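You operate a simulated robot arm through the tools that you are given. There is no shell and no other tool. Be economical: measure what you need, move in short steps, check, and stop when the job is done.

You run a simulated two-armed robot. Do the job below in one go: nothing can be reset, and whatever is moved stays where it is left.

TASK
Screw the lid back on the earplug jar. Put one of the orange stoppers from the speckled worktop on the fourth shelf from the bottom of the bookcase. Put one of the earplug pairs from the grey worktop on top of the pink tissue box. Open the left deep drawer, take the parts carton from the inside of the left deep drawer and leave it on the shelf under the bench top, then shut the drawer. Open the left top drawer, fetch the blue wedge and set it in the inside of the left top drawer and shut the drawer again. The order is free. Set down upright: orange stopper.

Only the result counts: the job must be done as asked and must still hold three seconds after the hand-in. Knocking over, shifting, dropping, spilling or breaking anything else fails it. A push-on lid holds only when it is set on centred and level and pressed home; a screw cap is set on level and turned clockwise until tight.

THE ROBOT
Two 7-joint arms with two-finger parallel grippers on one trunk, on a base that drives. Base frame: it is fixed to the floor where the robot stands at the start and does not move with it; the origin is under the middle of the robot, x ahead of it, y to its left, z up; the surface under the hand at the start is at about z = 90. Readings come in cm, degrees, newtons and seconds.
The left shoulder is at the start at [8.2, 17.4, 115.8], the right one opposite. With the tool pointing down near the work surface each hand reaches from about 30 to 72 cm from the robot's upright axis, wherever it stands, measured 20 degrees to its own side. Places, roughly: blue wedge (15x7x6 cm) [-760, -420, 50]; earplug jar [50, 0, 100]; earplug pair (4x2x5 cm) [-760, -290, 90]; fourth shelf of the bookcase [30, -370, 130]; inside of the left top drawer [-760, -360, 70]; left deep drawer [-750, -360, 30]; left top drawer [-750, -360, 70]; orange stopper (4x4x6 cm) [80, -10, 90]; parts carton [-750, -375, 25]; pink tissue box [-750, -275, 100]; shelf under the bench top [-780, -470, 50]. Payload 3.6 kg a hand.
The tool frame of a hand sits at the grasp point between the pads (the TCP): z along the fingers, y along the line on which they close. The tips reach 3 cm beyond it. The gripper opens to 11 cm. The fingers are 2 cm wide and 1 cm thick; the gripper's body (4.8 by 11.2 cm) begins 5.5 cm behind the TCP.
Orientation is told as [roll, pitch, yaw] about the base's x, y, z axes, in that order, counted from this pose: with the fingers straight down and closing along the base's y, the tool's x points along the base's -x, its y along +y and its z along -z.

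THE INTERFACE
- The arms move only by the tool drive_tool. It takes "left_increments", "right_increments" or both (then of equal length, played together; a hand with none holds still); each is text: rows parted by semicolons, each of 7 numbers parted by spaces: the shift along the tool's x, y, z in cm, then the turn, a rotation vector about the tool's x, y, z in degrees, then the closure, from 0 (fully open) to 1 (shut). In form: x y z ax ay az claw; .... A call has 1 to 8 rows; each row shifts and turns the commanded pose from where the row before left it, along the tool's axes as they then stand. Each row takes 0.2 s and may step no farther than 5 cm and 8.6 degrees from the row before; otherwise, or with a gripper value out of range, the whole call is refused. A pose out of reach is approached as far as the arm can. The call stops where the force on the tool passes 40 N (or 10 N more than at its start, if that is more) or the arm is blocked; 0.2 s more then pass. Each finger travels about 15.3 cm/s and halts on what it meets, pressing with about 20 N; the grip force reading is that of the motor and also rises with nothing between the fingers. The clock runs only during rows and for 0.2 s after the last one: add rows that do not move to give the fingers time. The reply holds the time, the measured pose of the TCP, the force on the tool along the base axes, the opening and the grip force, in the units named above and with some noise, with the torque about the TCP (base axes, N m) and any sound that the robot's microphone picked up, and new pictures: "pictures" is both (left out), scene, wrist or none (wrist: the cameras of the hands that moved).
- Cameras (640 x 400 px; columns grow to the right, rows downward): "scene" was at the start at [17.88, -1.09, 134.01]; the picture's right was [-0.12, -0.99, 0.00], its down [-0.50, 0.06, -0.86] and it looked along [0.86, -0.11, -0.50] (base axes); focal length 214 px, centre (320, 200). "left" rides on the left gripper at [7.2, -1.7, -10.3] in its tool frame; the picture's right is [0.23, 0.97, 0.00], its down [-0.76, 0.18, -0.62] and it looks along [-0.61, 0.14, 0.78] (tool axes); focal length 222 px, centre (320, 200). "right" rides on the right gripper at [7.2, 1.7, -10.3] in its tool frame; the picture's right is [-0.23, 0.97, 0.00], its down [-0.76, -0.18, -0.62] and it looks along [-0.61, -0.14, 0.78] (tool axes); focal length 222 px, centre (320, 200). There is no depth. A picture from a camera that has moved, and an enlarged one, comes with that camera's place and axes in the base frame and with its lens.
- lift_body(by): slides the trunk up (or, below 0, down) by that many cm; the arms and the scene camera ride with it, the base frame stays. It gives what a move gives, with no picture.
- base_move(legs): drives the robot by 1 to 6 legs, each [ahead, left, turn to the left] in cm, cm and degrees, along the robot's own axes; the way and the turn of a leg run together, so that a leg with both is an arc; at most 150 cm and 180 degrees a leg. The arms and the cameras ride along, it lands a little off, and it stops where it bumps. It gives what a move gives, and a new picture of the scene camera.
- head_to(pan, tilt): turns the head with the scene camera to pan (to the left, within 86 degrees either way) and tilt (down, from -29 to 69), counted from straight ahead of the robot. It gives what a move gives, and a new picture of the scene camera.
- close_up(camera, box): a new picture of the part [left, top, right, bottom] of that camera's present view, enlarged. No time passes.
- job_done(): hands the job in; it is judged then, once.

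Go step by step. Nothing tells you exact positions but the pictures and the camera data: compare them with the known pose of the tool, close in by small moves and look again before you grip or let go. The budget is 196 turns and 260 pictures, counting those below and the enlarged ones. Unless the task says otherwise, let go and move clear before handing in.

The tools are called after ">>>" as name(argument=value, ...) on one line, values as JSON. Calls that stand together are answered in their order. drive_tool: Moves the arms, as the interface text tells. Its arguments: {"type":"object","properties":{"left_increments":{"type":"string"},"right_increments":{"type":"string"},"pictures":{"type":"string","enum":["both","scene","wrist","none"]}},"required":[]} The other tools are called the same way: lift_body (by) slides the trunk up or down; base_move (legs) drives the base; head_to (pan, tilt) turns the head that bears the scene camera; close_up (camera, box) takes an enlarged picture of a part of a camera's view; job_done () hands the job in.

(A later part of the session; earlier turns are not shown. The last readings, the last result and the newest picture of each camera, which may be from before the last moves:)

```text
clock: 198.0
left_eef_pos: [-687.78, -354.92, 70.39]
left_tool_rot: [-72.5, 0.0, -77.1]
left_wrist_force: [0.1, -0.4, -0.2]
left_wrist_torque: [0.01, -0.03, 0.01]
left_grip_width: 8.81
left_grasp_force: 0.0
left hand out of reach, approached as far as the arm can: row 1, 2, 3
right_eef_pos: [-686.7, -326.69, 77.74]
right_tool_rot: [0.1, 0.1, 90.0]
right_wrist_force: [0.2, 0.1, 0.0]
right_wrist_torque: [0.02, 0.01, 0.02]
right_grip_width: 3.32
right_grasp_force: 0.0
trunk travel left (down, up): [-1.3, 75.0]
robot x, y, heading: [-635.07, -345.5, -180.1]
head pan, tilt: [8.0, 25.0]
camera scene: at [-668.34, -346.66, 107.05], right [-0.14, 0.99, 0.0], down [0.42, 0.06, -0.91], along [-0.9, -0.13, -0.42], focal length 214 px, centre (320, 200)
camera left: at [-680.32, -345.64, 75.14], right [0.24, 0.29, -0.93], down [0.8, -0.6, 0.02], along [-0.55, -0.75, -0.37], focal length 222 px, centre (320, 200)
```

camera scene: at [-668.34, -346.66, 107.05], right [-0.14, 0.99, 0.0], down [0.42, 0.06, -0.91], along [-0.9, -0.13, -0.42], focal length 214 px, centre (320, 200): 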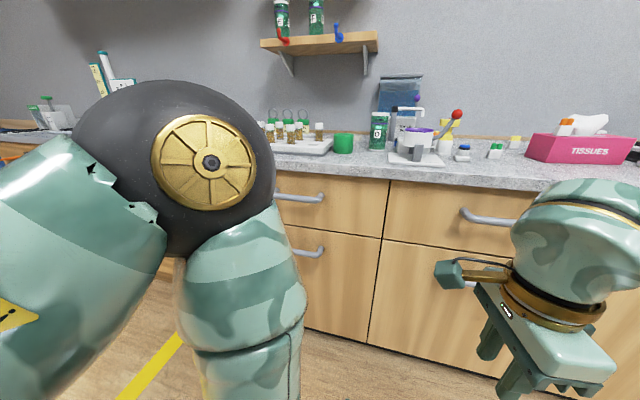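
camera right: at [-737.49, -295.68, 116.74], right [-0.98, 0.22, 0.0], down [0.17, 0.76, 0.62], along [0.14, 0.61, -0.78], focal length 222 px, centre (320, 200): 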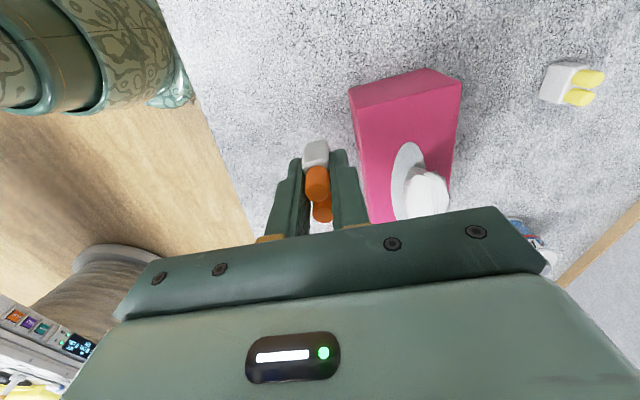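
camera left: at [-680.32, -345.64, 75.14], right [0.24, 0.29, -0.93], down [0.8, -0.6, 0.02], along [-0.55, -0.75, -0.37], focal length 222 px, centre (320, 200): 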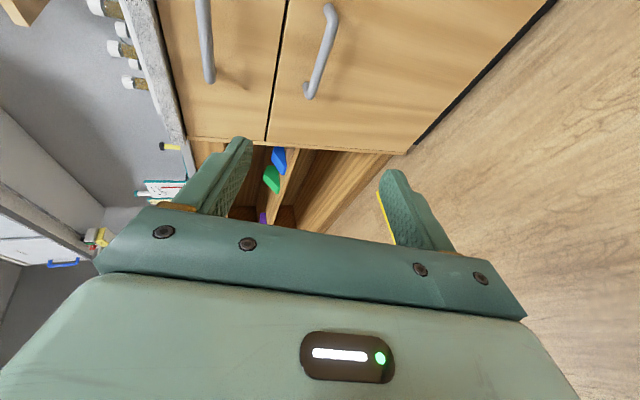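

The torso leans forward when low, so the hand is too close to the shoulder. I extend the arm forward and try again.

>>> drive_tool(left_increments="0 0 4.5 0 0 0 0.2;0 0 4.5 0 0 0 0.2;0 1 4.5 0 0 0 0.2;0 4 1 0 0 0 0.2;0 4 1 0 0 0 0.2;0 4 1 0 0 0 0.2;0 0 0 0 0 0 0.2")

```text
clock: 199.6
left_eef_pos: [-696.77, -347.98, 64.5]
left_tool_rot: [-71.8, -0.1, -76.9]
left_wrist_force: [0.7, -0.3, 0.4]
left_wrist_torque: [0.0, -0.01, -0.04]
left_grip_width: 8.79
left_grasp_force: 0.1
left hand out of reach, approached as far as the arm can: row 1, 2, 3, 4, 5, 6
right_eef_pos: [-686.78, -326.66, 77.71]
right_tool_rot: [0.2, 0.0, 89.9]
right_wrist_force: [-0.3, -0.7, -0.1]
right_wrist_torque: [0.0, 0.0, 0.01]
right_grip_width: 3.35
right_grasp_force: 0.0
trunk travel left (down, up): [-1.3, 75.0]
robot x, y, heading: [-635.14, -345.37, -180.0]
head pan, tilt: [8.0, 25.0]
camera scene: at [-668.34, -346.66, 107.05], right [-0.14, 0.99, 0.0], down [0.42, 0.06, -0.91], along [-0.9, -0.13, -0.42], focal length 214 px, centre (320, 200)
camera left: at [-689.53, -338.64, 69.46], right [0.24, 0.29, -0.93], down [0.8, -0.59, 0.03], along [-0.54, -0.75, -0.38], focal length 222 px, centre (320, 200)
```

scene: 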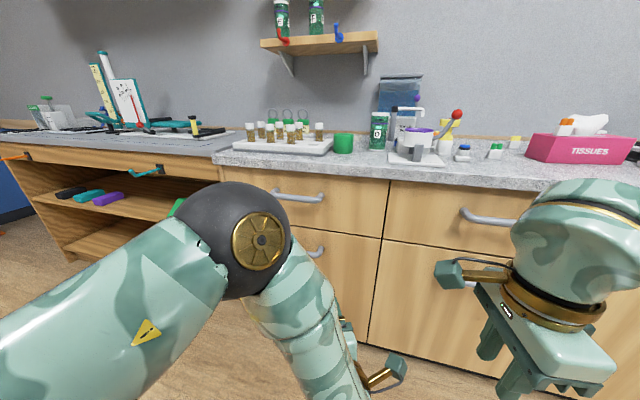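
left: 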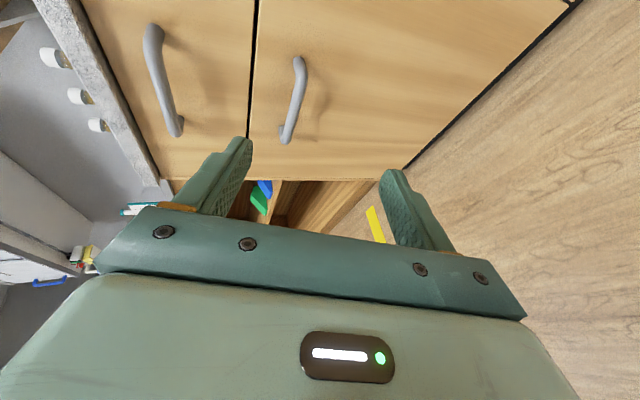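

>>> drive_tool(left_increments="0 0 0 -6 0 0 0.2;0 0 0 -6 0 0 0.2;0 3 0 0 0 0 0.2;0 3 0 0 0 0 0.2;0 2 0 0 0 0 0.2;0 0 0 0 0 0 0.2", pictures="wrist")

```text
clock: 201.0
left_eef_pos: [-693.17, -346.97, 57.42]
left_tool_rot: [-60.6, 0.1, -77.3]
left_wrist_force: [0.5, -0.3, -0.4]
left_wrist_torque: [0.02, 0.0, -0.02]
left_grip_width: 8.83
left_grasp_force: 0.0
right_eef_pos: [-686.74, -326.72, 77.74]
right_tool_rot: [0.1, 0.1, 90.1]
right_wrist_force: [-0.1, 0.2, -0.4]
right_wrist_torque: [-0.01, -0.04, 0.03]
right_grip_width: 3.3
right_grasp_force: 0.0
trunk travel left (down, up): [-1.3, 75.0]
robot x, y, heading: [-634.95, -345.41, -180.2]
head pan, tilt: [8.0, 25.0]
camera left: at [-686.71, -338.02, 64.12], right [0.41, 0.33, -0.85], down [0.78, -0.61, 0.15], along [-0.47, -0.73, -0.51], focal length 222 px, centre (320, 200)
```

left: 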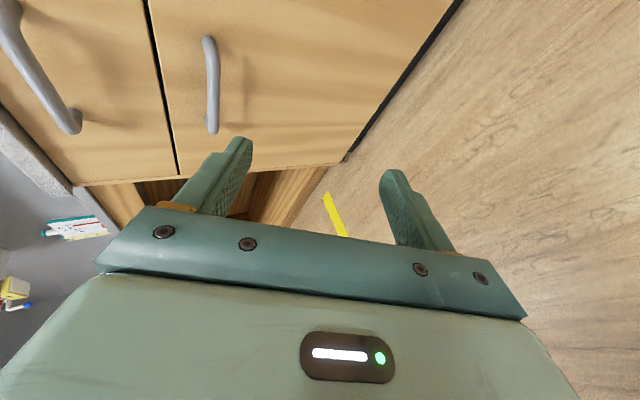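

Pointing 29° down works. The deep handle is at [-730.5, -361.5, 57]. I drive the base to bring the hand just in front of it.

>>> base_move(legs=[[27, 15.4, 0]])

>>> drive_tool(left_increments="0 0 0 0 0 0 0.5;0 0 0 0 0 0 0.6;0 0 0 0 0 0 0.6")

```text
clock: 203.0
left_eef_pos: [-719.86, -362.14, 57.52]
left_tool_rot: [-60.7, 0.1, -77.5]
left_wrist_force: [0.2, -0.1, 0.3]
left_wrist_torque: [0.01, -0.01, -0.04]
left_grip_width: 8.78
left_grasp_force: 0.1
right_eef_pos: [-713.58, -341.97, 77.74]
right_tool_rot: [0.0, 0.1, 89.9]
right_wrist_force: [0.9, -0.4, 0.2]
right_wrist_torque: [-0.02, 0.01, 0.01]
right_grip_width: 3.34
right_grasp_force: 0.1
trunk travel left (down, up): [-1.3, 75.0]
robot x, y, heading: [-661.65, -360.52, 180.2]
head pan, tilt: [8.0, 25.0]
camera scene: at [-695.18, -361.85, 107.04], right [-0.14, 0.99, 0.0], down [0.42, 0.06, -0.91], along [-0.9, -0.13, -0.42], focal length 214 px, centre (320, 200)
```

scene: 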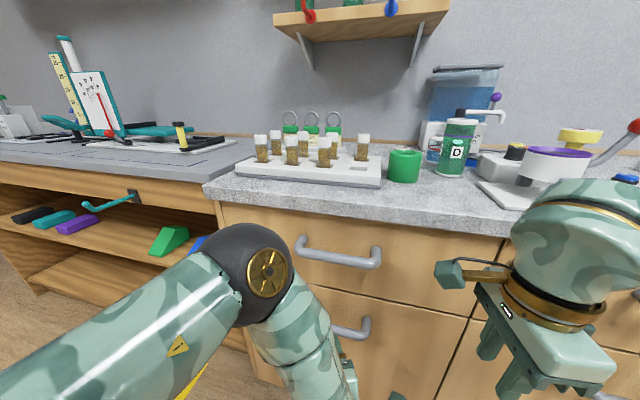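

```text
clock: 203.8
left_eef_pos: [-719.95, -362.19, 57.54]
left_tool_rot: [-60.7, 0.1, -77.4]
left_wrist_force: [0.4, 0.3, 0.2]
left_wrist_torque: [0.01, 0.03, -0.01]
left_grip_width: 4.4
left_grasp_force: 0.1
right_eef_pos: [-713.47, -341.9, 77.72]
right_tool_rot: [0.0, 0.2, 89.8]
right_wrist_force: [0.4, 1.1, 0.0]
right_wrist_torque: [0.0, 0.0, 0.01]
right_grip_width: 3.29
right_grasp_force: 0.1
trunk travel left (down, up): [-1.3, 75.0]
robot x, y, heading: [-661.69, -360.52, 180.2]
head pan, tilt: [8.0, 25.0]
camera scene: at [-695.15, -361.84, 107.05], right [-0.14, 0.99, 0.0], down [0.42, 0.06, -0.91], along [-0.9, -0.13, -0.42], focal length 214 px, centre (320, 200)
camera left: at [-713.52, -353.18, 64.14], right [0.41, 0.33, -0.85], down [0.78, -0.61, 0.15], along [-0.47, -0.73, -0.51], focal length 222 px, centre (320, 200)
```

scene: 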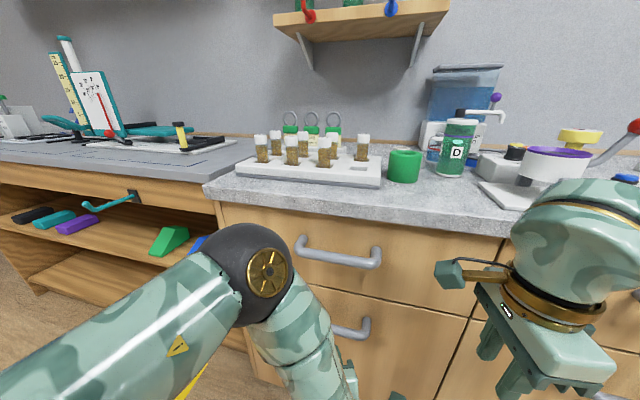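
left: 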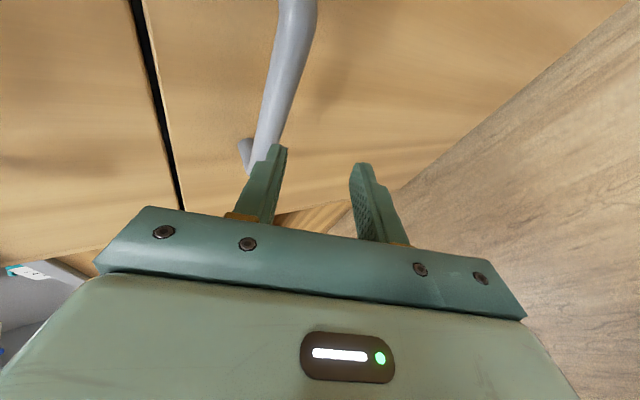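

The bar runs between the finger planes when approached horizontally. Advance in -x.

>>> drive_tool(left_increments="0.65 -1.42 2.52 0 0 0 0.6;0.65 -1.42 2.52 0 0 0 0.6;0 0 0 0 0 0 0.6", pictures="wrist")

```text
clock: 204.4
left_eef_pos: [-723.97, -362.05, 57.44]
left_tool_rot: [-60.5, -0.1, -77.2]
left_wrist_force: [11.4, -3.6, 8.2]
left_wrist_torque: [0.01, 0.41, 0.0]
left_grip_width: 4.58
left_grasp_force: 1.3
right_eef_pos: [-713.41, -341.96, 77.65]
right_tool_rot: [0.0, 0.2, 89.9]
right_wrist_force: [-0.2, 0.2, -0.1]
right_wrist_torque: [0.0, -0.06, 0.0]
right_grip_width: 3.3
right_grasp_force: 0.1
trunk travel left (down, up): [-1.3, 75.0]
robot x, y, heading: [-661.84, -360.58, -180.2]
head pan, tilt: [8.0, 25.0]
stopped in row 2 (left hand): the force on the tool passed its limit at 70 N (the readings are from after the stop); the commanded pose is now the measured one
camera left: at [-717.76, -353.08, 64.12], right [0.42, 0.33, -0.85], down [0.78, -0.6, 0.15], along [-0.46, -0.73, -0.51], focal length 222 px, centre (320, 200)
```

left: 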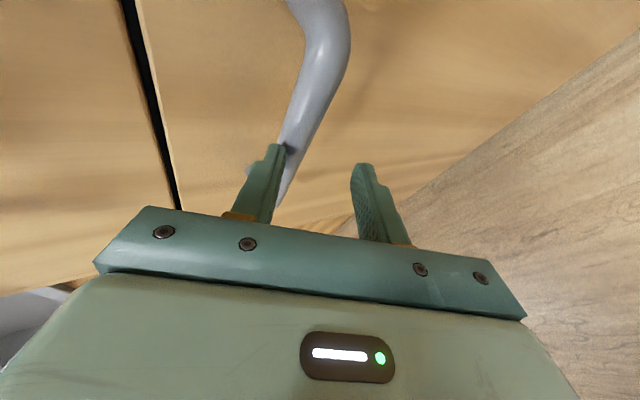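

The upper finger met the bar: it is a bit nearer and higher. Back off, raise 1.3 cm and approach again.

>>> drive_tool(left_increments="-0.44 -0.17 -2.34 0 0 0 0.5;0 0 0 0 0 0 0.5;0.53 -1.15 2.04 0 0 0 0.5;0.5 -1.1 1.95 0 0 0 0.5;0 0 0 0 0 0 0.5", pictures="wrist")

```text
clock: 205.6
left_eef_pos: [-726.67, -362.07, 58.79]
left_tool_rot: [-60.4, -0.1, -77.2]
left_wrist_force: [0.6, -0.4, -0.8]
left_wrist_torque: [0.0, -0.02, -0.01]
left_grip_width: 5.5
left_grasp_force: 0.1
right_eef_pos: [-713.55, -341.89, 77.63]
right_tool_rot: [0.0, 0.1, 89.8]
right_wrist_force: [0.0, 0.3, -0.4]
right_wrist_torque: [0.04, -0.02, 0.03]
right_grip_width: 3.29
right_grasp_force: 0.1
trunk travel left (down, up): [-1.3, 75.0]
robot x, y, heading: [-662.02, -360.76, -180.2]
head pan, tilt: [8.0, 25.0]
camera left: at [-720.47, -353.12, 65.44], right [0.42, 0.33, -0.85], down [0.78, -0.6, 0.15], along [-0.46, -0.73, -0.51], focal length 222 px, centre (320, 200)
```

left: 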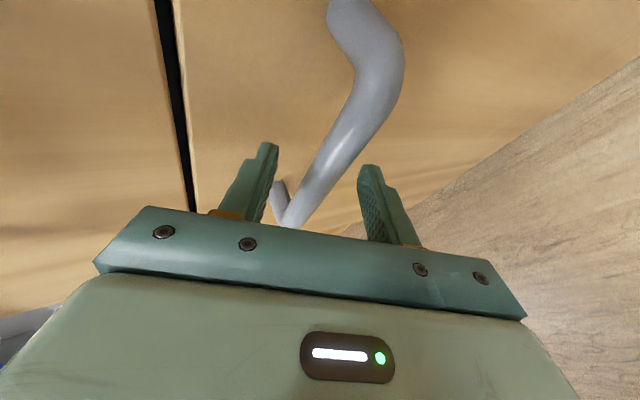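

The bar now lies between the fingers; I close on it.

>>> drive_tool(left_increments="0 0 0 0 0 0 0.7;0 0 0 0 0 0 0.95;0 0 0 0 0 0 1;0 0 0 0 0 0 1", pictures="wrist")

```text
clock: 206.6
left_eef_pos: [-726.5, -362.04, 58.35]
left_tool_rot: [-59.9, -0.1, -77.5]
left_wrist_force: [22.3, -0.7, -27.7]
left_wrist_torque: [-1.01, -0.83, -0.71]
left_grip_width: 2.53
left_grasp_force: 44.8
right_eef_pos: [-713.61, -342.06, 77.61]
right_tool_rot: [0.0, 0.1, 90.0]
right_wrist_force: [0.2, -0.6, 0.6]
right_wrist_torque: [-0.01, 0.02, -0.03]
right_grip_width: 3.28
right_grasp_force: 0.0
trunk travel left (down, up): [-1.3, 75.0]
robot x, y, heading: [-661.73, -360.81, -180.2]
head pan, tilt: [8.0, 25.0]
camera left: at [-720.28, -353.11, 65.13], right [0.43, 0.33, -0.84], down [0.78, -0.6, 0.16], along [-0.46, -0.73, -0.51], focal length 222 px, centre (320, 200)
```

left: 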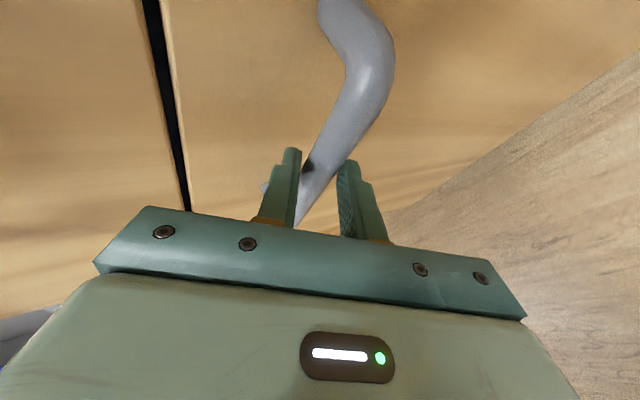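

Handle held. Pull by driving the base back.

>>> base_move(legs=[[-12, 0, 0]])

```text
clock: 207.8
left_eef_pos: [-713.95, -363.29, 60.79]
left_tool_rot: [-62.2, 0.0, -76.1]
left_wrist_force: [1.0, 0.6, 0.7]
left_wrist_torque: [-0.01, 0.03, 0.03]
left_grip_width: 0.01
left_grasp_force: 38.1
right_eef_pos: [-700.28, -342.16, 79.52]
right_tool_rot: [2.6, 0.0, 90.6]
right_wrist_force: [0.3, -0.5, 1.1]
right_wrist_torque: [0.02, 0.06, 0.02]
right_grip_width: 3.31
right_grasp_force: 0.1
trunk travel left (down, up): [-1.3, 75.0]
robot x, y, heading: [-651.53, -360.48, -179.5]
head pan, tilt: [8.0, 25.0]
stopped in leg 1: the force on the tool passed its limit at 56 N (the readings are from after the stop); the commanded pose is now the measured one
camera scene: at [-684.45, -362.02, 107.19], right [-0.15, 0.99, 0.0], down [0.42, 0.06, -0.91], along [-0.9, -0.14, -0.42], focal length 214 px, centre (320, 200)
```

scene: 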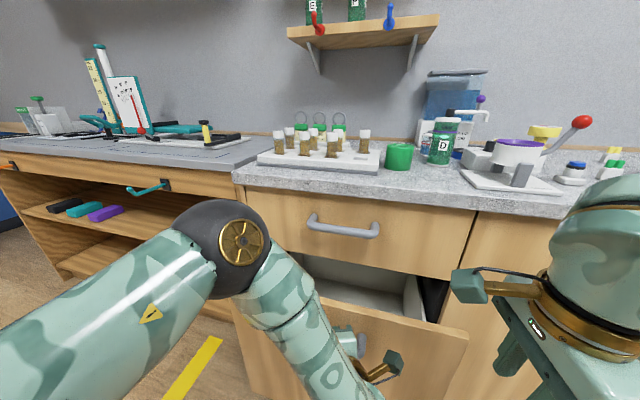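

The drawer came out ~12 cm before the fingers slipped off the handle. I raise the left hand, tilt it more downward and look into the drawer.

>>> drive_tool(left_increments="0 0 -3 0 0 0 1;0 -3.5 -1.9 0 0 0 0.5;0 -3.5 -1.9 0 0 0 0.5;0 -3.5 -1.9 0 0 0 0.5;0 0 0 -7.5 0 0 0.5;0 0 0 -7.5 0 0 0.5;0 0 0 -7.5 0 0 0.5;0 0 0 -7.5 0 0 0.5", pictures="wrist")

>>> head_to(pan=5, tilt=55)

```text
clock: 209.6
left_eef_pos: [-711.85, -362.49, 73.68]
left_tool_rot: [-31.9, -0.3, -75.9]
left_wrist_force: [0.2, 0.5, 0.6]
left_wrist_torque: [-0.05, 0.01, 0.0]
left_grip_width: 5.5
left_grasp_force: 0.1
right_eef_pos: [-700.92, -342.15, 79.16]
right_tool_rot: [2.1, 0.0, 90.5]
right_wrist_force: [-0.5, 0.6, -0.8]
right_wrist_torque: [0.03, 0.02, -0.02]
right_grip_width: 3.29
right_grasp_force: 0.1
trunk travel left (down, up): [-1.3, 75.0]
robot x, y, heading: [-651.68, -360.55, -179.5]
head pan, tilt: [8.0, 25.0]
camera left: at [-709.65, -354.36, 83.46], right [0.75, 0.42, -0.51], down [0.65, -0.62, 0.44], along [-0.13, -0.66, -0.74], focal length 222 px, centre (320, 200)
```

left: 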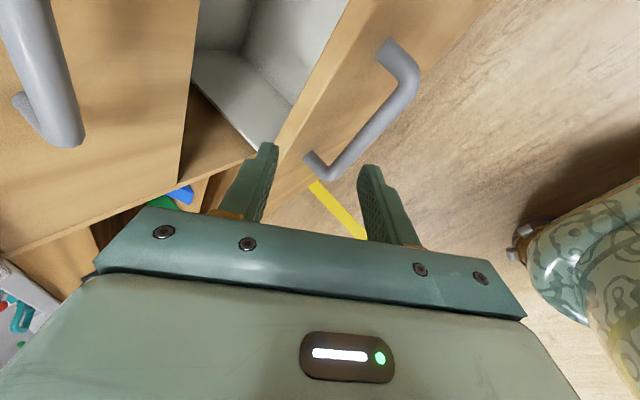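

```text
clock: 210.6
left_eef_pos: [-711.75, -362.5, 73.68]
left_tool_rot: [-32.0, -0.3, -75.9]
left_wrist_force: [-1.2, 0.3, 0.0]
left_wrist_torque: [-0.03, -0.01, -0.01]
left_grip_width: 5.48
left_grasp_force: 0.0
right_eef_pos: [-700.87, -342.09, 79.2]
right_tool_rot: [2.1, 0.1, 90.7]
right_wrist_force: [-0.7, -0.1, -0.1]
right_wrist_torque: [0.01, 0.0, -0.02]
right_grip_width: 3.3
right_grasp_force: 0.2
trunk travel left (down, up): [-1.3, 75.0]
robot x, y, heading: [-651.55, -360.57, -179.2]
head pan, tilt: [5.0, 55.0]
camera scene: at [-682.91, -361.36, 102.66], right [-0.1, 1.0, 0.0], down [0.82, 0.08, -0.57], along [-0.57, -0.06, -0.82], focal length 214 px, centre (320, 200)
```

scene: 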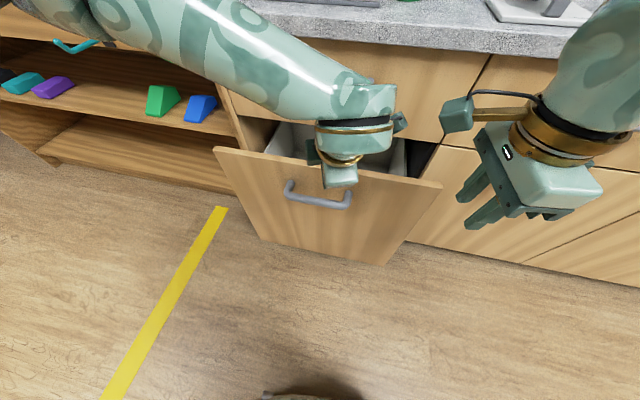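

Panel top edge at x ≈ -719, z ≈ 67. I tilt the left hand nearly vertical and place it over the panel edge.

>>> drive_tool(left_increments="0 0 0 -6.7 0 0 0.4;0 0 0 -6.7 0 0 0.4;0 0 0 -6.6 0 0 0.4;0.82 -3.18 0.68 0 0 0 0.4;0.82 -3.18 0.68 0 0 0 0.4;0 0 0 0 0 0 0.4")

```text
clock: 212.0
left_eef_pos: [-718.5, -362.62, 73.57]
left_tool_rot: [-11.8, -0.3, -75.7]
left_wrist_force: [-0.5, -0.4, -0.2]
left_wrist_torque: [0.02, 0.01, 0.04]
left_grip_width: 6.59
left_grasp_force: 0.0
right_eef_pos: [-700.85, -342.22, 79.19]
right_tool_rot: [2.1, 0.0, 90.7]
right_wrist_force: [0.6, -0.8, 0.1]
right_wrist_torque: [-0.04, 0.05, 0.01]
right_grip_width: 3.28
right_grasp_force: 0.0
trunk travel left (down, up): [-1.3, 75.0]
robot x, y, heading: [-651.5, -360.56, -179.2]
head pan, tilt: [5.0, 55.0]
camera scene: at [-682.91, -361.36, 102.65], right [-0.1, 1.0, 0.0], down [0.82, 0.08, -0.57], along [-0.57, -0.06, -0.82], focal length 214 px, centre (320, 200)
camera left: at [-719.85, -355.32, 84.15], right [0.87, 0.45, -0.2], down [0.48, -0.66, 0.58], along [0.13, -0.6, -0.79], focal length 222 px, centre (320, 200)
```

scene: 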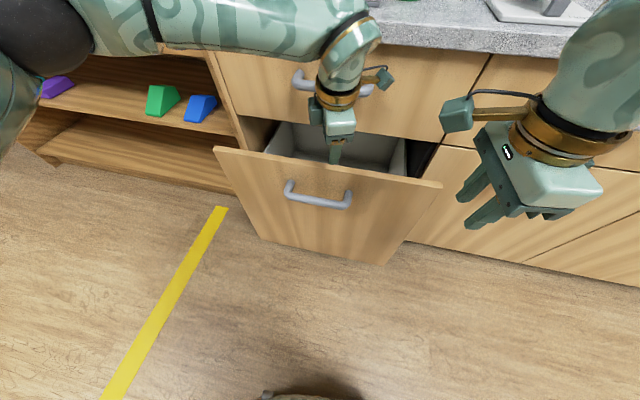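
left: 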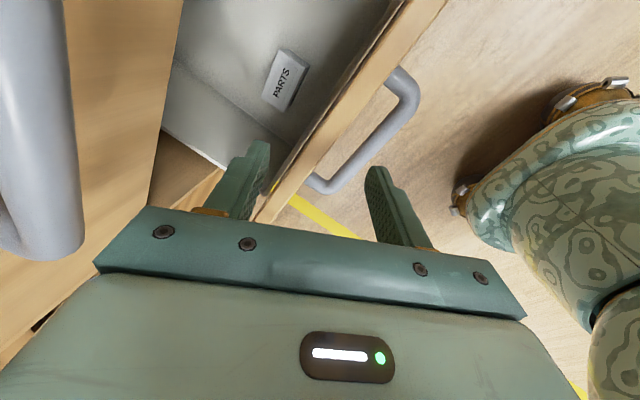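

I can see the PARTS carton inside. The panel edge is at x ≈ -720.2, z ≈ 64.5; descend over it and grip it.

>>> drive_tool(left_increments="0.34 0.2 2.5 0 0 0 0.4;0 0 2.5 0 0 0 0.4;0 0 2 0 0 0 0.4;0 0 0 0 0 0 0.4", pictures="wrist")

```text
clock: 213.0
left_eef_pos: [-719.84, -362.52, 66.87]
left_tool_rot: [-12.0, -0.2, -75.8]
left_wrist_force: [-0.2, -0.1, 0.3]
left_wrist_torque: [0.02, -0.02, -0.01]
left_grip_width: 6.62
left_grasp_force: 0.0
right_eef_pos: [-700.93, -342.21, 79.1]
right_tool_rot: [2.0, 0.1, 90.7]
right_wrist_force: [-0.3, 0.0, 0.0]
right_wrist_torque: [-0.02, 0.0, 0.02]
right_grip_width: 3.29
right_grasp_force: 0.1
trunk travel left (down, up): [-1.3, 75.0]
robot x, y, heading: [-651.66, -360.08, -179.5]
head pan, tilt: [5.0, 55.0]
camera left: at [-721.13, -355.24, 77.33], right [0.87, 0.45, -0.2], down [0.48, -0.66, 0.58], along [0.13, -0.6, -0.79], focal length 222 px, centre (320, 200)
```

left: 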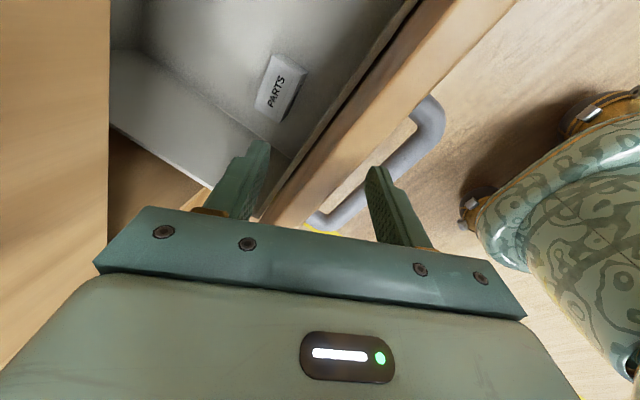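

Straddling the panel. Lower 1 cm more, close, then pull with the base.

>>> drive_tool(left_increments="0 0 1 0 0 0 0.4;0 0 0 0 0 0 0.6;0 0 0 0 0 0 0.85;0 0 0 0 0 0 0.85", pictures="none")

>>> base_move(legs=[[-22, 0, 0]])

```text
clock: 214.0
left_eef_pos: [-719.96, -362.4, 65.78]
left_tool_rot: [-11.9, -0.3, -76.0]
left_wrist_force: [0.9, 5.0, -3.5]
left_wrist_torque: [0.03, -0.85, -1.28]
left_grip_width: 3.22
left_grasp_force: 44.9
right_eef_pos: [-700.87, -342.18, 79.07]
right_tool_rot: [2.0, -0.1, 90.6]
right_wrist_force: [0.3, 0.3, 0.9]
right_wrist_torque: [0.0, -0.02, -0.02]
right_grip_width: 3.3
right_grasp_force: 0.1
trunk travel left (down, up): [-1.3, 75.0]
robot x, y, heading: [-651.64, -360.47, -179.3]
head pan, tilt: [5.0, 55.0]
```

```text
clock: 215.2
left_eef_pos: [-709.04, -363.77, 65.99]
left_tool_rot: [-12.3, -0.9, -74.9]
left_wrist_force: [6.9, -4.6, -27.5]
left_wrist_torque: [-0.46, -0.97, -1.32]
left_grip_width: 3.29
left_grasp_force: 44.9
right_eef_pos: [-689.89, -342.42, 79.36]
right_tool_rot: [2.4, 0.0, 91.0]
right_wrist_force: [0.5, 0.6, 0.6]
right_wrist_torque: [-0.01, 0.04, -0.01]
right_grip_width: 3.29
right_grasp_force: 0.0
trunk travel left (down, up): [-1.3, 75.0]
robot x, y, heading: [-640.64, -360.09, -178.8]
head pan, tilt: [5.0, 55.0]
stopped in leg 1: the force on the tool passed its limit at 42 N (the readings are from after the stop); the commanded pose is now the measured one
camera scene: at [-672.36, -361.57, 102.56], right [-0.11, 0.99, 0.0], down [0.82, 0.09, -0.57], along [-0.57, -0.06, -0.82], focal length 214 px, centre (320, 200)
```

scene: 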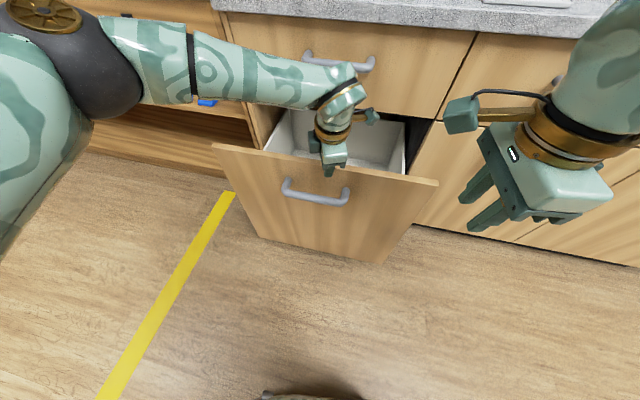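

>>> base_move(legs=[[-11, 0, -0.7]])

```text
clock: 216.2
left_eef_pos: [-704.18, -363.84, 68.07]
left_tool_rot: [-14.6, 0.0, -74.0]
left_wrist_force: [-0.7, 0.0, -0.5]
left_wrist_torque: [-0.01, -0.01, 0.02]
left_grip_width: 0.0
left_grasp_force: 37.4
right_eef_pos: [-683.74, -342.17, 80.15]
right_tool_rot: [3.3, 0.0, 90.8]
right_wrist_force: [-0.3, 0.8, -0.1]
right_wrist_torque: [-0.02, -0.05, 0.0]
right_grip_width: 3.3
right_grasp_force: 0.1
trunk travel left (down, up): [-1.3, 75.0]
robot x, y, heading: [-636.18, -360.14, -179.1]
head pan, tilt: [5.0, 55.0]
stopped in leg 1: the force on the tool passed its limit at 43 N (the readings are from after the stop); the commanded pose is now the measured one
camera scene: at [-667.96, -361.34, 102.53], right [-0.11, 0.99, 0.0], down [0.82, 0.09, -0.57], along [-0.57, -0.06, -0.82], focal length 214 px, centre (320, 200)
```

scene: 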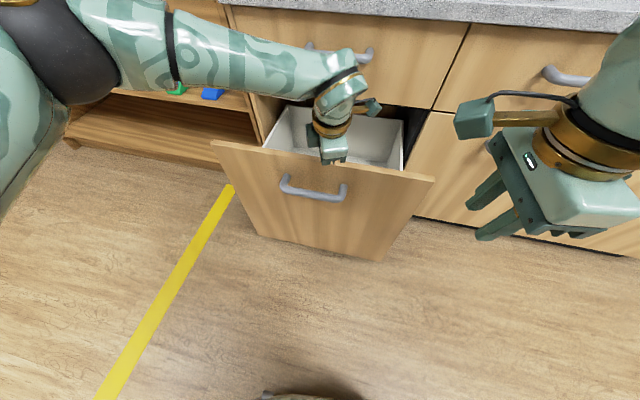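

The grip slipped, perhaps at the drawer's end stop. I raise the left hand and look inside.

>>> drive_tool(left_increments="0 0 -4 0 0 0 0.3;0 0 -4 0 0 0 0.3;0 0 -4 0 0 0 0.3;0 0 0 0 0 0 0.3")

```text
clock: 217.2
left_eef_pos: [-701.4, -362.73, 79.92]
left_tool_rot: [-14.5, 0.0, -74.0]
left_wrist_force: [-0.6, -0.7, 0.6]
left_wrist_torque: [0.0, 0.02, 0.01]
left_grip_width: 7.68
left_grasp_force: 0.2
right_eef_pos: [-683.98, -342.16, 80.25]
right_tool_rot: [3.3, -0.1, 91.0]
right_wrist_force: [-0.2, 0.2, 0.4]
right_wrist_torque: [0.01, 0.04, 0.04]
right_grip_width: 3.29
right_grasp_force: 0.0
trunk travel left (down, up): [-1.3, 75.0]
robot x, y, heading: [-636.32, -360.19, -178.9]
head pan, tilt: [5.0, 55.0]
camera scene: at [-667.65, -361.31, 102.64], right [-0.11, 0.99, 0.0], down [0.81, 0.09, -0.57], along [-0.57, -0.06, -0.82], focal length 214 px, centre (320, 200)
camera left: at [-702.55, -355.47, 90.34], right [0.84, 0.48, -0.24], down [0.53, -0.64, 0.56], along [0.11, -0.6, -0.79], focal length 222 px, centre (320, 200)
```

scene: 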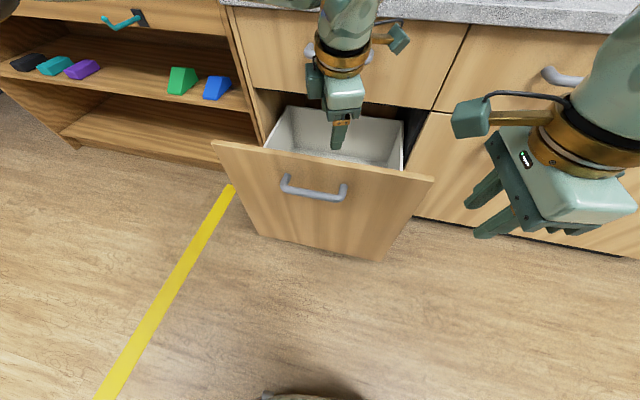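
left: 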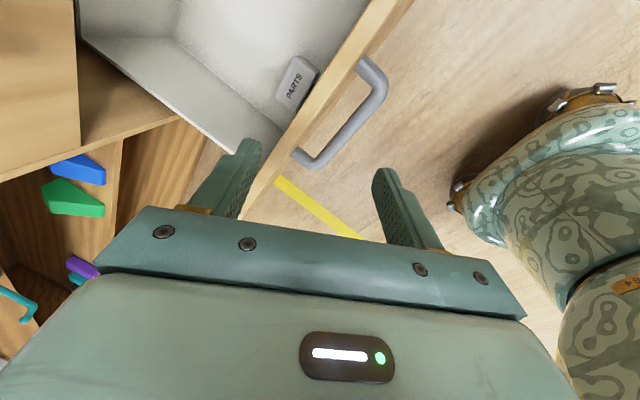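

>>> close_up(camera="left", box=[200, 0, 400, 160])

>>> close_up(camera="scene", box=[240, 60, 440, 200])

```text
2.50 times, centred on (300, 80) of left
camera zoom: at [-702.55, -355.47, 90.34], right [0.84, 0.48, -0.24], down [0.53, -0.64, 0.56], along [0.11, -0.6, -0.79], focal length 555 px, centre (370, 500)
```

zoom: 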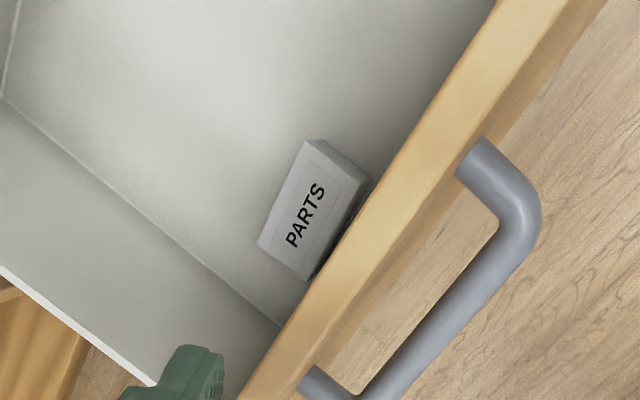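

```text
2.86 times, centred on (340, 130) of scene
camera zoom: at [-667.65, -361.31, 102.64], right [-0.11, 0.99, 0.0], down [0.81, 0.09, -0.57], along [-0.57, -0.06, -0.82], focal length 613 px, centre (263, 400)
```

zoom: 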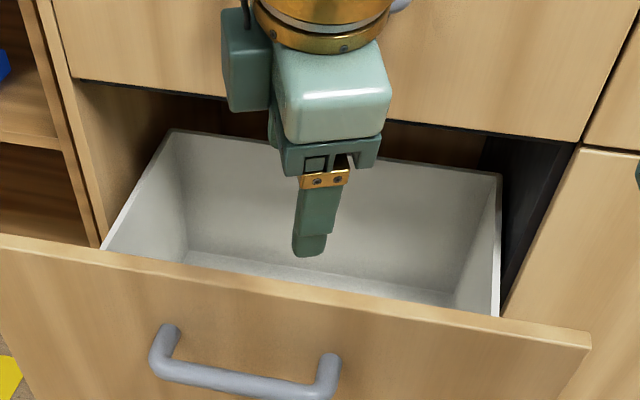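

The drawer is fully out; the carton lies near its front. I raise the trunk to look in from above.

>>> lift_body(by=32)

>>> head_to(pan=5, tilt=62)

```text
clock: 220.3
left_eef_pos: [-701.28, -363.02, 111.65]
left_tool_rot: [-14.6, 0.1, -73.9]
left_wrist_force: [-0.3, 1.2, -0.2]
left_wrist_torque: [0.01, 0.0, 0.0]
left_grip_width: 7.68
left_grasp_force: 0.1
right_eef_pos: [-683.88, -342.21, 112.08]
right_tool_rot: [3.3, -0.2, 90.9]
right_wrist_force: [-0.6, -0.3, 0.4]
right_wrist_torque: [0.0, 0.02, 0.0]
right_grip_width: 3.31
right_grasp_force: 0.0
trunk travel left (down, up): [-33.3, 43.0]
robot x, y, heading: [-636.32, -359.94, -178.8]
head pan, tilt: [5.0, 55.0]
```

```text
clock: 221.0
left_eef_pos: [-701.28, -362.99, 111.78]
left_tool_rot: [-14.6, 0.1, -74.1]
left_wrist_force: [-0.3, -0.3, -0.1]
left_wrist_torque: [0.03, 0.05, 0.0]
left_grip_width: 7.7
left_grasp_force: 0.1
right_eef_pos: [-683.99, -342.11, 112.06]
right_tool_rot: [3.4, -0.1, 91.0]
right_wrist_force: [0.4, 0.5, -0.9]
right_wrist_torque: [-0.01, 0.0, -0.01]
right_grip_width: 3.29
right_grasp_force: 0.0
trunk travel left (down, up): [-33.3, 43.0]
robot x, y, heading: [-636.29, -359.99, -178.8]
head pan, tilt: [5.0, 62.0]
camera scene: at [-649.36, -360.85, 135.53], right [-0.11, 0.99, 0.0], down [0.88, 0.1, -0.47], along [-0.47, -0.05, -0.88], focal length 214 px, centre (320, 200)
```

scene: 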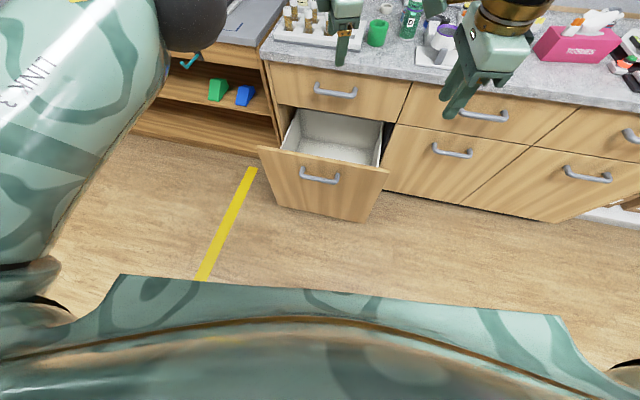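

>>> close_up(camera="left", box=[200, 0, 400, 160])

```text
2.50 times, centred on (300, 80) of left
camera zoom: at [-702.38, -355.62, 122.24], right [0.84, 0.48, -0.25], down [0.53, -0.64, 0.56], along [0.11, -0.6, -0.79], focal length 555 px, centre (370, 500)
```

zoom: 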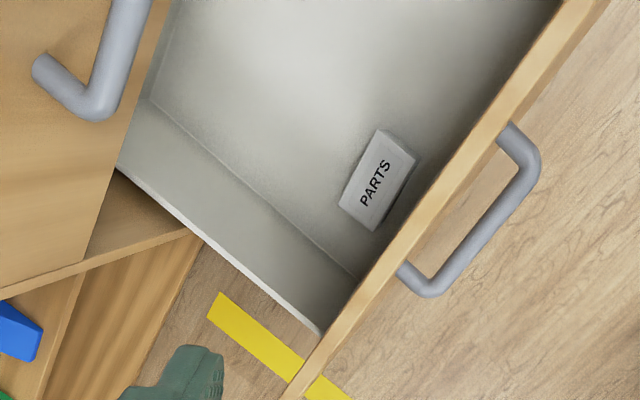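

Triangulating: carton top ≈ z 28, centre ≈ [-717.9, -374.8], about 6.3 × 11.8 cm, aligned. I level the left hand (closing fore-aft), drive closer and lower the trunk partly.

>>> drive_tool(left_increments="0 0 0 -4.9 0 5.3 0.1;0 0 0 -4.9 0 5.3 0;0 0 0 -4.8 0 5.3 0;0 0 0 0 0 0 0", pictures="none")

>>> base_move(legs=[[14, 6, -1.2]])

```text
clock: 222.0
left_eef_pos: [-696.85, -361.01, 113.11]
left_tool_rot: [-1.7, -1.8, -88.4]
left_wrist_force: [0.4, 0.1, -0.9]
left_wrist_torque: [0.05, -0.02, 0.0]
left_grip_width: 11.0
left_grasp_force: 0.1
left hand out of reach, approached as far as the arm can: row 1, 2, 3
right_eef_pos: [-684.02, -342.19, 112.11]
right_tool_rot: [3.3, -0.1, 90.9]
right_wrist_force: [0.5, 0.0, -0.2]
right_wrist_torque: [0.02, 0.01, 0.02]
right_grip_width: 3.28
right_grasp_force: 0.1
trunk travel left (down, up): [-33.3, 43.0]
robot x, y, heading: [-636.16, -359.86, -178.8]
head pan, tilt: [5.0, 62.0]
```

```text
clock: 223.4
left_eef_pos: [-710.69, -365.92, 113.21]
left_tool_rot: [-1.7, -1.7, -89.6]
left_wrist_force: [0.5, 0.4, -0.3]
left_wrist_torque: [0.01, -0.04, 0.0]
left_grip_width: 11.0
left_grasp_force: 0.0
right_eef_pos: [-697.3, -347.29, 112.15]
right_tool_rot: [3.2, -0.2, 89.7]
right_wrist_force: [-0.4, -0.6, -0.4]
right_wrist_torque: [-0.02, 0.01, 0.01]
right_grip_width: 3.3
right_grasp_force: 0.1
trunk travel left (down, up): [-33.3, 43.0]
robot x, y, heading: [-649.88, -366.43, 179.8]
head pan, tilt: [5.0, 62.0]
camera scene: at [-663.13, -366.78, 135.52], right [-0.09, 1.0, 0.0], down [0.88, 0.08, -0.47], along [-0.47, -0.04, -0.88], focal length 214 px, centre (320, 200)
```

scene: 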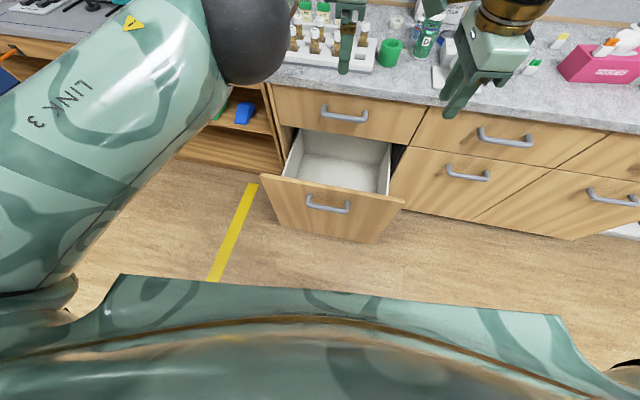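

>>> drive_tool(left_increments="-3 -0.95 2 0 0 0 0;-3 -0.95 2 0 0 0 0;-2.9 -0.9 2 0 0 0 0;0 0 0 0 0 0 0", pictures="none")

>>> lift_body(by=-20)

>>> drive_tool(left_increments="0 0 4 0 0 0 0;0 0 4 0 0 0 0;0 0 0 0 0 0 0")

```text
clock: 224.4
left_eef_pos: [-713.25, -374.84, 107.84]
left_tool_rot: [-1.8, -1.9, -89.6]
left_wrist_force: [-0.6, -0.3, 0.1]
left_wrist_torque: [-0.01, -0.01, 0.01]
left_grip_width: 10.99
left_grasp_force: 0.0
right_eef_pos: [-697.11, -347.35, 112.2]
right_tool_rot: [3.2, -0.1, 89.6]
right_wrist_force: [0.2, -0.2, 0.7]
right_wrist_torque: [0.01, 0.0, 0.01]
right_grip_width: 3.29
right_grasp_force: 0.0
trunk travel left (down, up): [-33.3, 43.0]
robot x, y, heading: [-649.81, -366.34, 180.0]
head pan, tilt: [5.0, 62.0]
```

```text
clock: 226.6
left_eef_pos: [-713.33, -375.05, 87.67]
left_tool_rot: [-1.9, -1.7, -89.6]
left_wrist_force: [0.0, -0.7, -0.2]
left_wrist_torque: [0.0, 0.03, 0.01]
left_grip_width: 11.02
left_grasp_force: 0.0
right_eef_pos: [-697.06, -347.24, 92.2]
right_tool_rot: [3.4, 0.0, 89.7]
right_wrist_force: [0.6, -0.3, 0.1]
right_wrist_torque: [0.01, 0.02, -0.01]
right_grip_width: 3.33
right_grasp_force: 0.1
trunk travel left (down, up): [-13.3, 63.0]
robot x, y, heading: [-649.82, -366.27, 179.8]
head pan, tilt: [5.0, 62.0]
```

```text
clock: 227.4
left_eef_pos: [-713.56, -375.23, 79.44]
left_tool_rot: [-1.8, -1.9, -89.6]
left_wrist_force: [0.5, 0.1, -0.2]
left_wrist_torque: [0.0, 0.01, 0.0]
left_grip_width: 10.98
left_grasp_force: 0.0
right_eef_pos: [-697.15, -347.27, 92.23]
right_tool_rot: [3.4, -0.2, 89.7]
right_wrist_force: [0.2, 0.1, 0.1]
right_wrist_torque: [-0.05, 0.0, -0.02]
right_grip_width: 3.31
right_grasp_force: 0.0
trunk travel left (down, up): [-13.3, 63.0]
robot x, y, heading: [-649.93, -365.93, 179.9]
head pan, tilt: [5.0, 62.0]
camera scene: at [-672.92, -366.72, 114.78], right [-0.09, 1.0, 0.0], down [0.88, 0.08, -0.47], along [-0.47, -0.04, -0.88], focal length 214 px, centre (320, 200)
camera left: at [-715.03, -367.46, 89.78], right [0.97, 0.23, -0.04], down [0.2, -0.74, 0.64], along [0.12, -0.63, -0.77], focal length 222 px, centre (320, 200)
```

scene: 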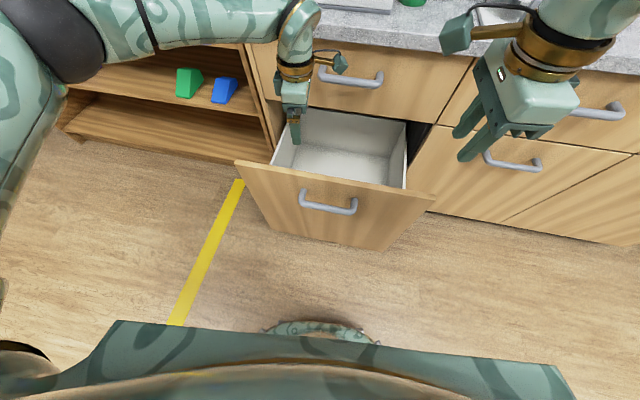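
left: 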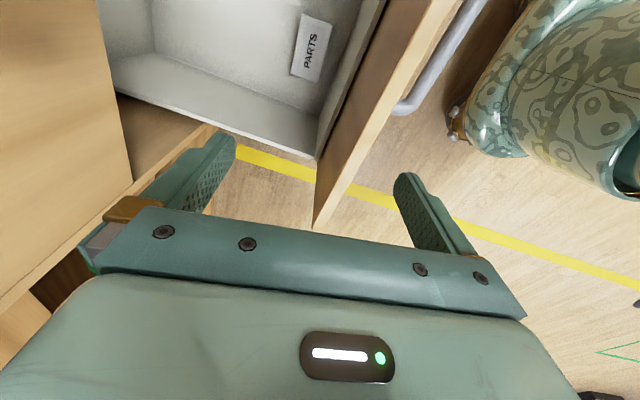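

Consistent carton position. Shift to x = -716.3 with slightly narrowed fingers and descend into the drawer.

>>> drive_tool(left_increments="0 -2.75 1 0 0 0 0.15;0 0 4 0 0 0 0.15;0 0 4 0 0 0 0.15;0 0 4 0 0 0 0.15;0 0 4 0 0 0 0.15;0 0 4 0 0 0 0.15;0 0 0 0 0 0 0.15")

```text
clock: 229.0
left_eef_pos: [-717.3, -375.74, 58.78]
left_tool_rot: [-1.7, -1.8, -89.6]
left_wrist_force: [-0.5, 1.0, 0.2]
left_wrist_torque: [0.0, 0.01, 0.0]
left_grip_width: 9.36
left_grasp_force: 0.1
right_eef_pos: [-697.22, -347.3, 92.22]
right_tool_rot: [3.3, -0.2, 89.7]
right_wrist_force: [0.0, -0.4, 0.6]
right_wrist_torque: [0.01, 0.02, 0.01]
right_grip_width: 3.31
right_grasp_force: 0.0
trunk travel left (down, up): [-13.3, 63.0]
robot x, y, heading: [-649.91, -366.21, 180.0]
head pan, tilt: [5.0, 62.0]
camera scene: at [-672.93, -366.74, 114.78], right [-0.09, 1.0, 0.0], down [0.88, 0.08, -0.47], along [-0.47, -0.04, -0.88], focal length 214 px, centre (320, 200)
camera left: at [-718.74, -368.21, 68.98], right [0.97, 0.23, -0.04], down [0.2, -0.74, 0.64], along [0.12, -0.63, -0.77], focal length 222 px, centre (320, 200)
```

scene: 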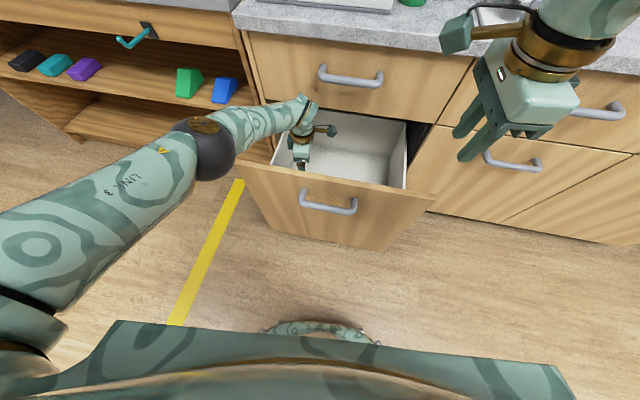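
left: 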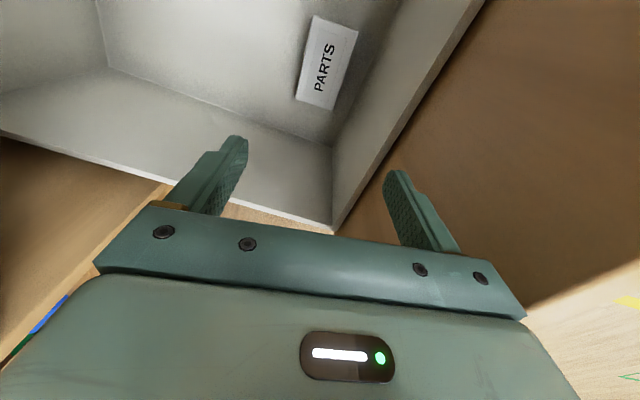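

The forearm comes in low from the side. To make it steeper I raise the trunk 12 cm, move the base closer and then lower the arm again.

>>> lift_body(by=14)

>>> drive_tool(left_increments="0 3 0 0 0 0 0.15;0 3 0 0 0 0 0.15;0 0 0 0 0 0 0.15", pictures="none")

>>> base_move(legs=[[7, -4, 0]])

```text
clock: 230.6
left_eef_pos: [-717.61, -376.04, 81.0]
left_tool_rot: [-9.7, -1.7, -89.3]
left_wrist_force: [-0.6, 0.5, 0.2]
left_wrist_torque: [0.0, -0.01, 0.01]
left_grip_width: 9.36
left_grasp_force: 0.0
right_eef_pos: [-697.19, -347.37, 106.07]
right_tool_rot: [3.3, -0.2, 89.7]
right_wrist_force: [-0.3, -0.6, -0.3]
right_wrist_torque: [-0.06, -0.01, -0.01]
right_grip_width: 3.31
right_grasp_force: 0.0
trunk travel left (down, up): [-27.3, 49.0]
robot x, y, heading: [-649.81, -366.17, 180.1]
head pan, tilt: [5.0, 62.0]
```

```text
clock: 231.4
left_eef_pos: [-711.76, -376.01, 79.97]
left_tool_rot: [-9.8, -1.7, -89.2]
left_wrist_force: [0.5, -0.2, 0.3]
left_wrist_torque: [0.03, -0.01, 0.01]
left_grip_width: 9.34
left_grasp_force: 0.1
right_eef_pos: [-697.16, -347.47, 106.21]
right_tool_rot: [3.4, -0.3, 89.7]
right_wrist_force: [-0.4, -0.8, 0.2]
right_wrist_torque: [0.03, -0.02, -0.03]
right_grip_width: 3.3
right_grasp_force: 0.0
trunk travel left (down, up): [-27.3, 49.0]
robot x, y, heading: [-649.8, -366.11, 180.0]
head pan, tilt: [5.0, 62.0]
```

```text
clock: 232.5
left_eef_pos: [-718.55, -371.82, 79.97]
left_tool_rot: [-9.7, -1.8, -89.3]
left_wrist_force: [-0.1, -0.1, 0.7]
left_wrist_torque: [-0.01, 0.01, 0.02]
left_grip_width: 9.3
left_grasp_force: 0.1
right_eef_pos: [-704.01, -343.14, 106.07]
right_tool_rot: [3.3, -0.2, 89.7]
right_wrist_force: [1.1, 0.4, -0.2]
right_wrist_torque: [-0.01, 0.0, 0.02]
right_grip_width: 3.31
right_grasp_force: 0.2
trunk travel left (down, up): [-27.3, 49.0]
robot x, y, heading: [-656.94, -362.22, 179.7]
head pan, tilt: [5.0, 62.0]
camera scene: at [-672.48, -362.62, 129.39], right [-0.09, 1.0, 0.0], down [0.88, 0.08, -0.47], along [-0.47, -0.04, -0.88], focal length 214 px, centre (320, 200)
```

scene: 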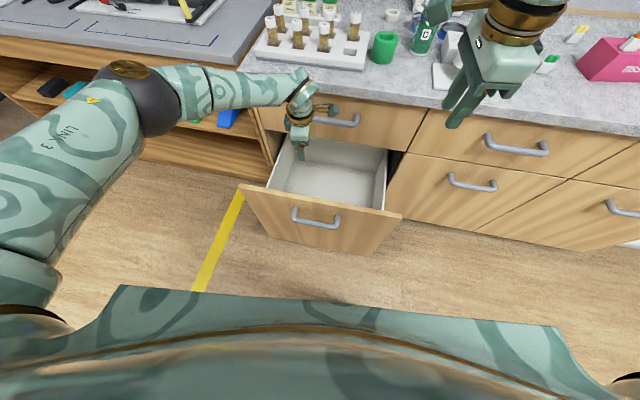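

>>> drive_tool(left_increments="0 0 0 -4 0 0 0.15;-3 1 0 -4 0 0 0.15;0 0 0 0 0 0 0.15;0 0 3 0 0 0 0.15;0 0 4 0 0 0 0.15;0 0 4 0 0 0 0.15;0 0 0 0 0 0 0.15")

```text
clock: 234.1
left_eef_pos: [-717.85, -375.35, 68.9]
left_tool_rot: [-1.7, -1.5, -89.4]
left_wrist_force: [-0.4, -0.4, -0.5]
left_wrist_torque: [0.01, -0.02, 0.0]
left_grip_width: 9.35
left_grasp_force: 0.0
right_eef_pos: [-703.98, -343.42, 106.19]
right_tool_rot: [3.3, -0.2, 89.8]
right_wrist_force: [-0.3, -0.9, 0.2]
right_wrist_torque: [0.02, 0.0, 0.0]
right_grip_width: 3.3
right_grasp_force: 0.0
trunk travel left (down, up): [-27.3, 49.0]
robot x, y, heading: [-656.84, -361.97, 180.3]
head pan, tilt: [5.0, 62.0]
camera scene: at [-672.33, -362.82, 129.41], right [-0.09, 1.0, 0.0], down [0.88, 0.08, -0.47], along [-0.47, -0.04, -0.88], focal length 214 px, centre (320, 200)
camera left: at [-719.37, -367.7, 79.28], right [0.97, 0.24, -0.04], down [0.2, -0.74, 0.64], along [0.13, -0.63, -0.77], focal length 222 px, centre (320, 200)
```

scene: 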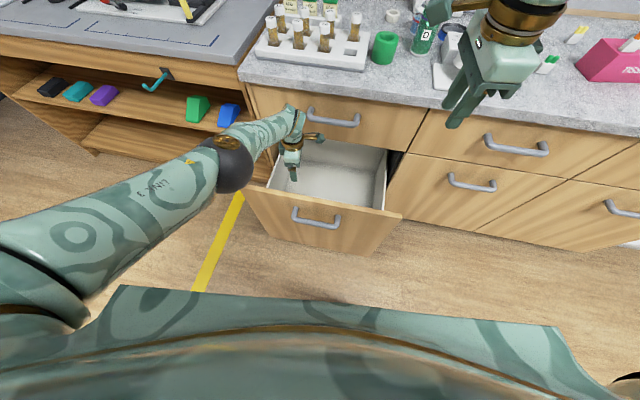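
left: 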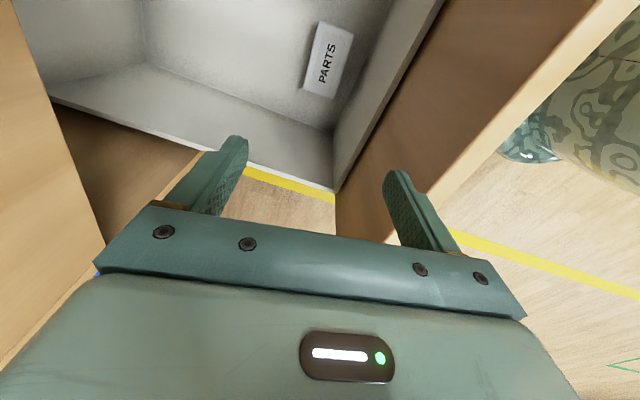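

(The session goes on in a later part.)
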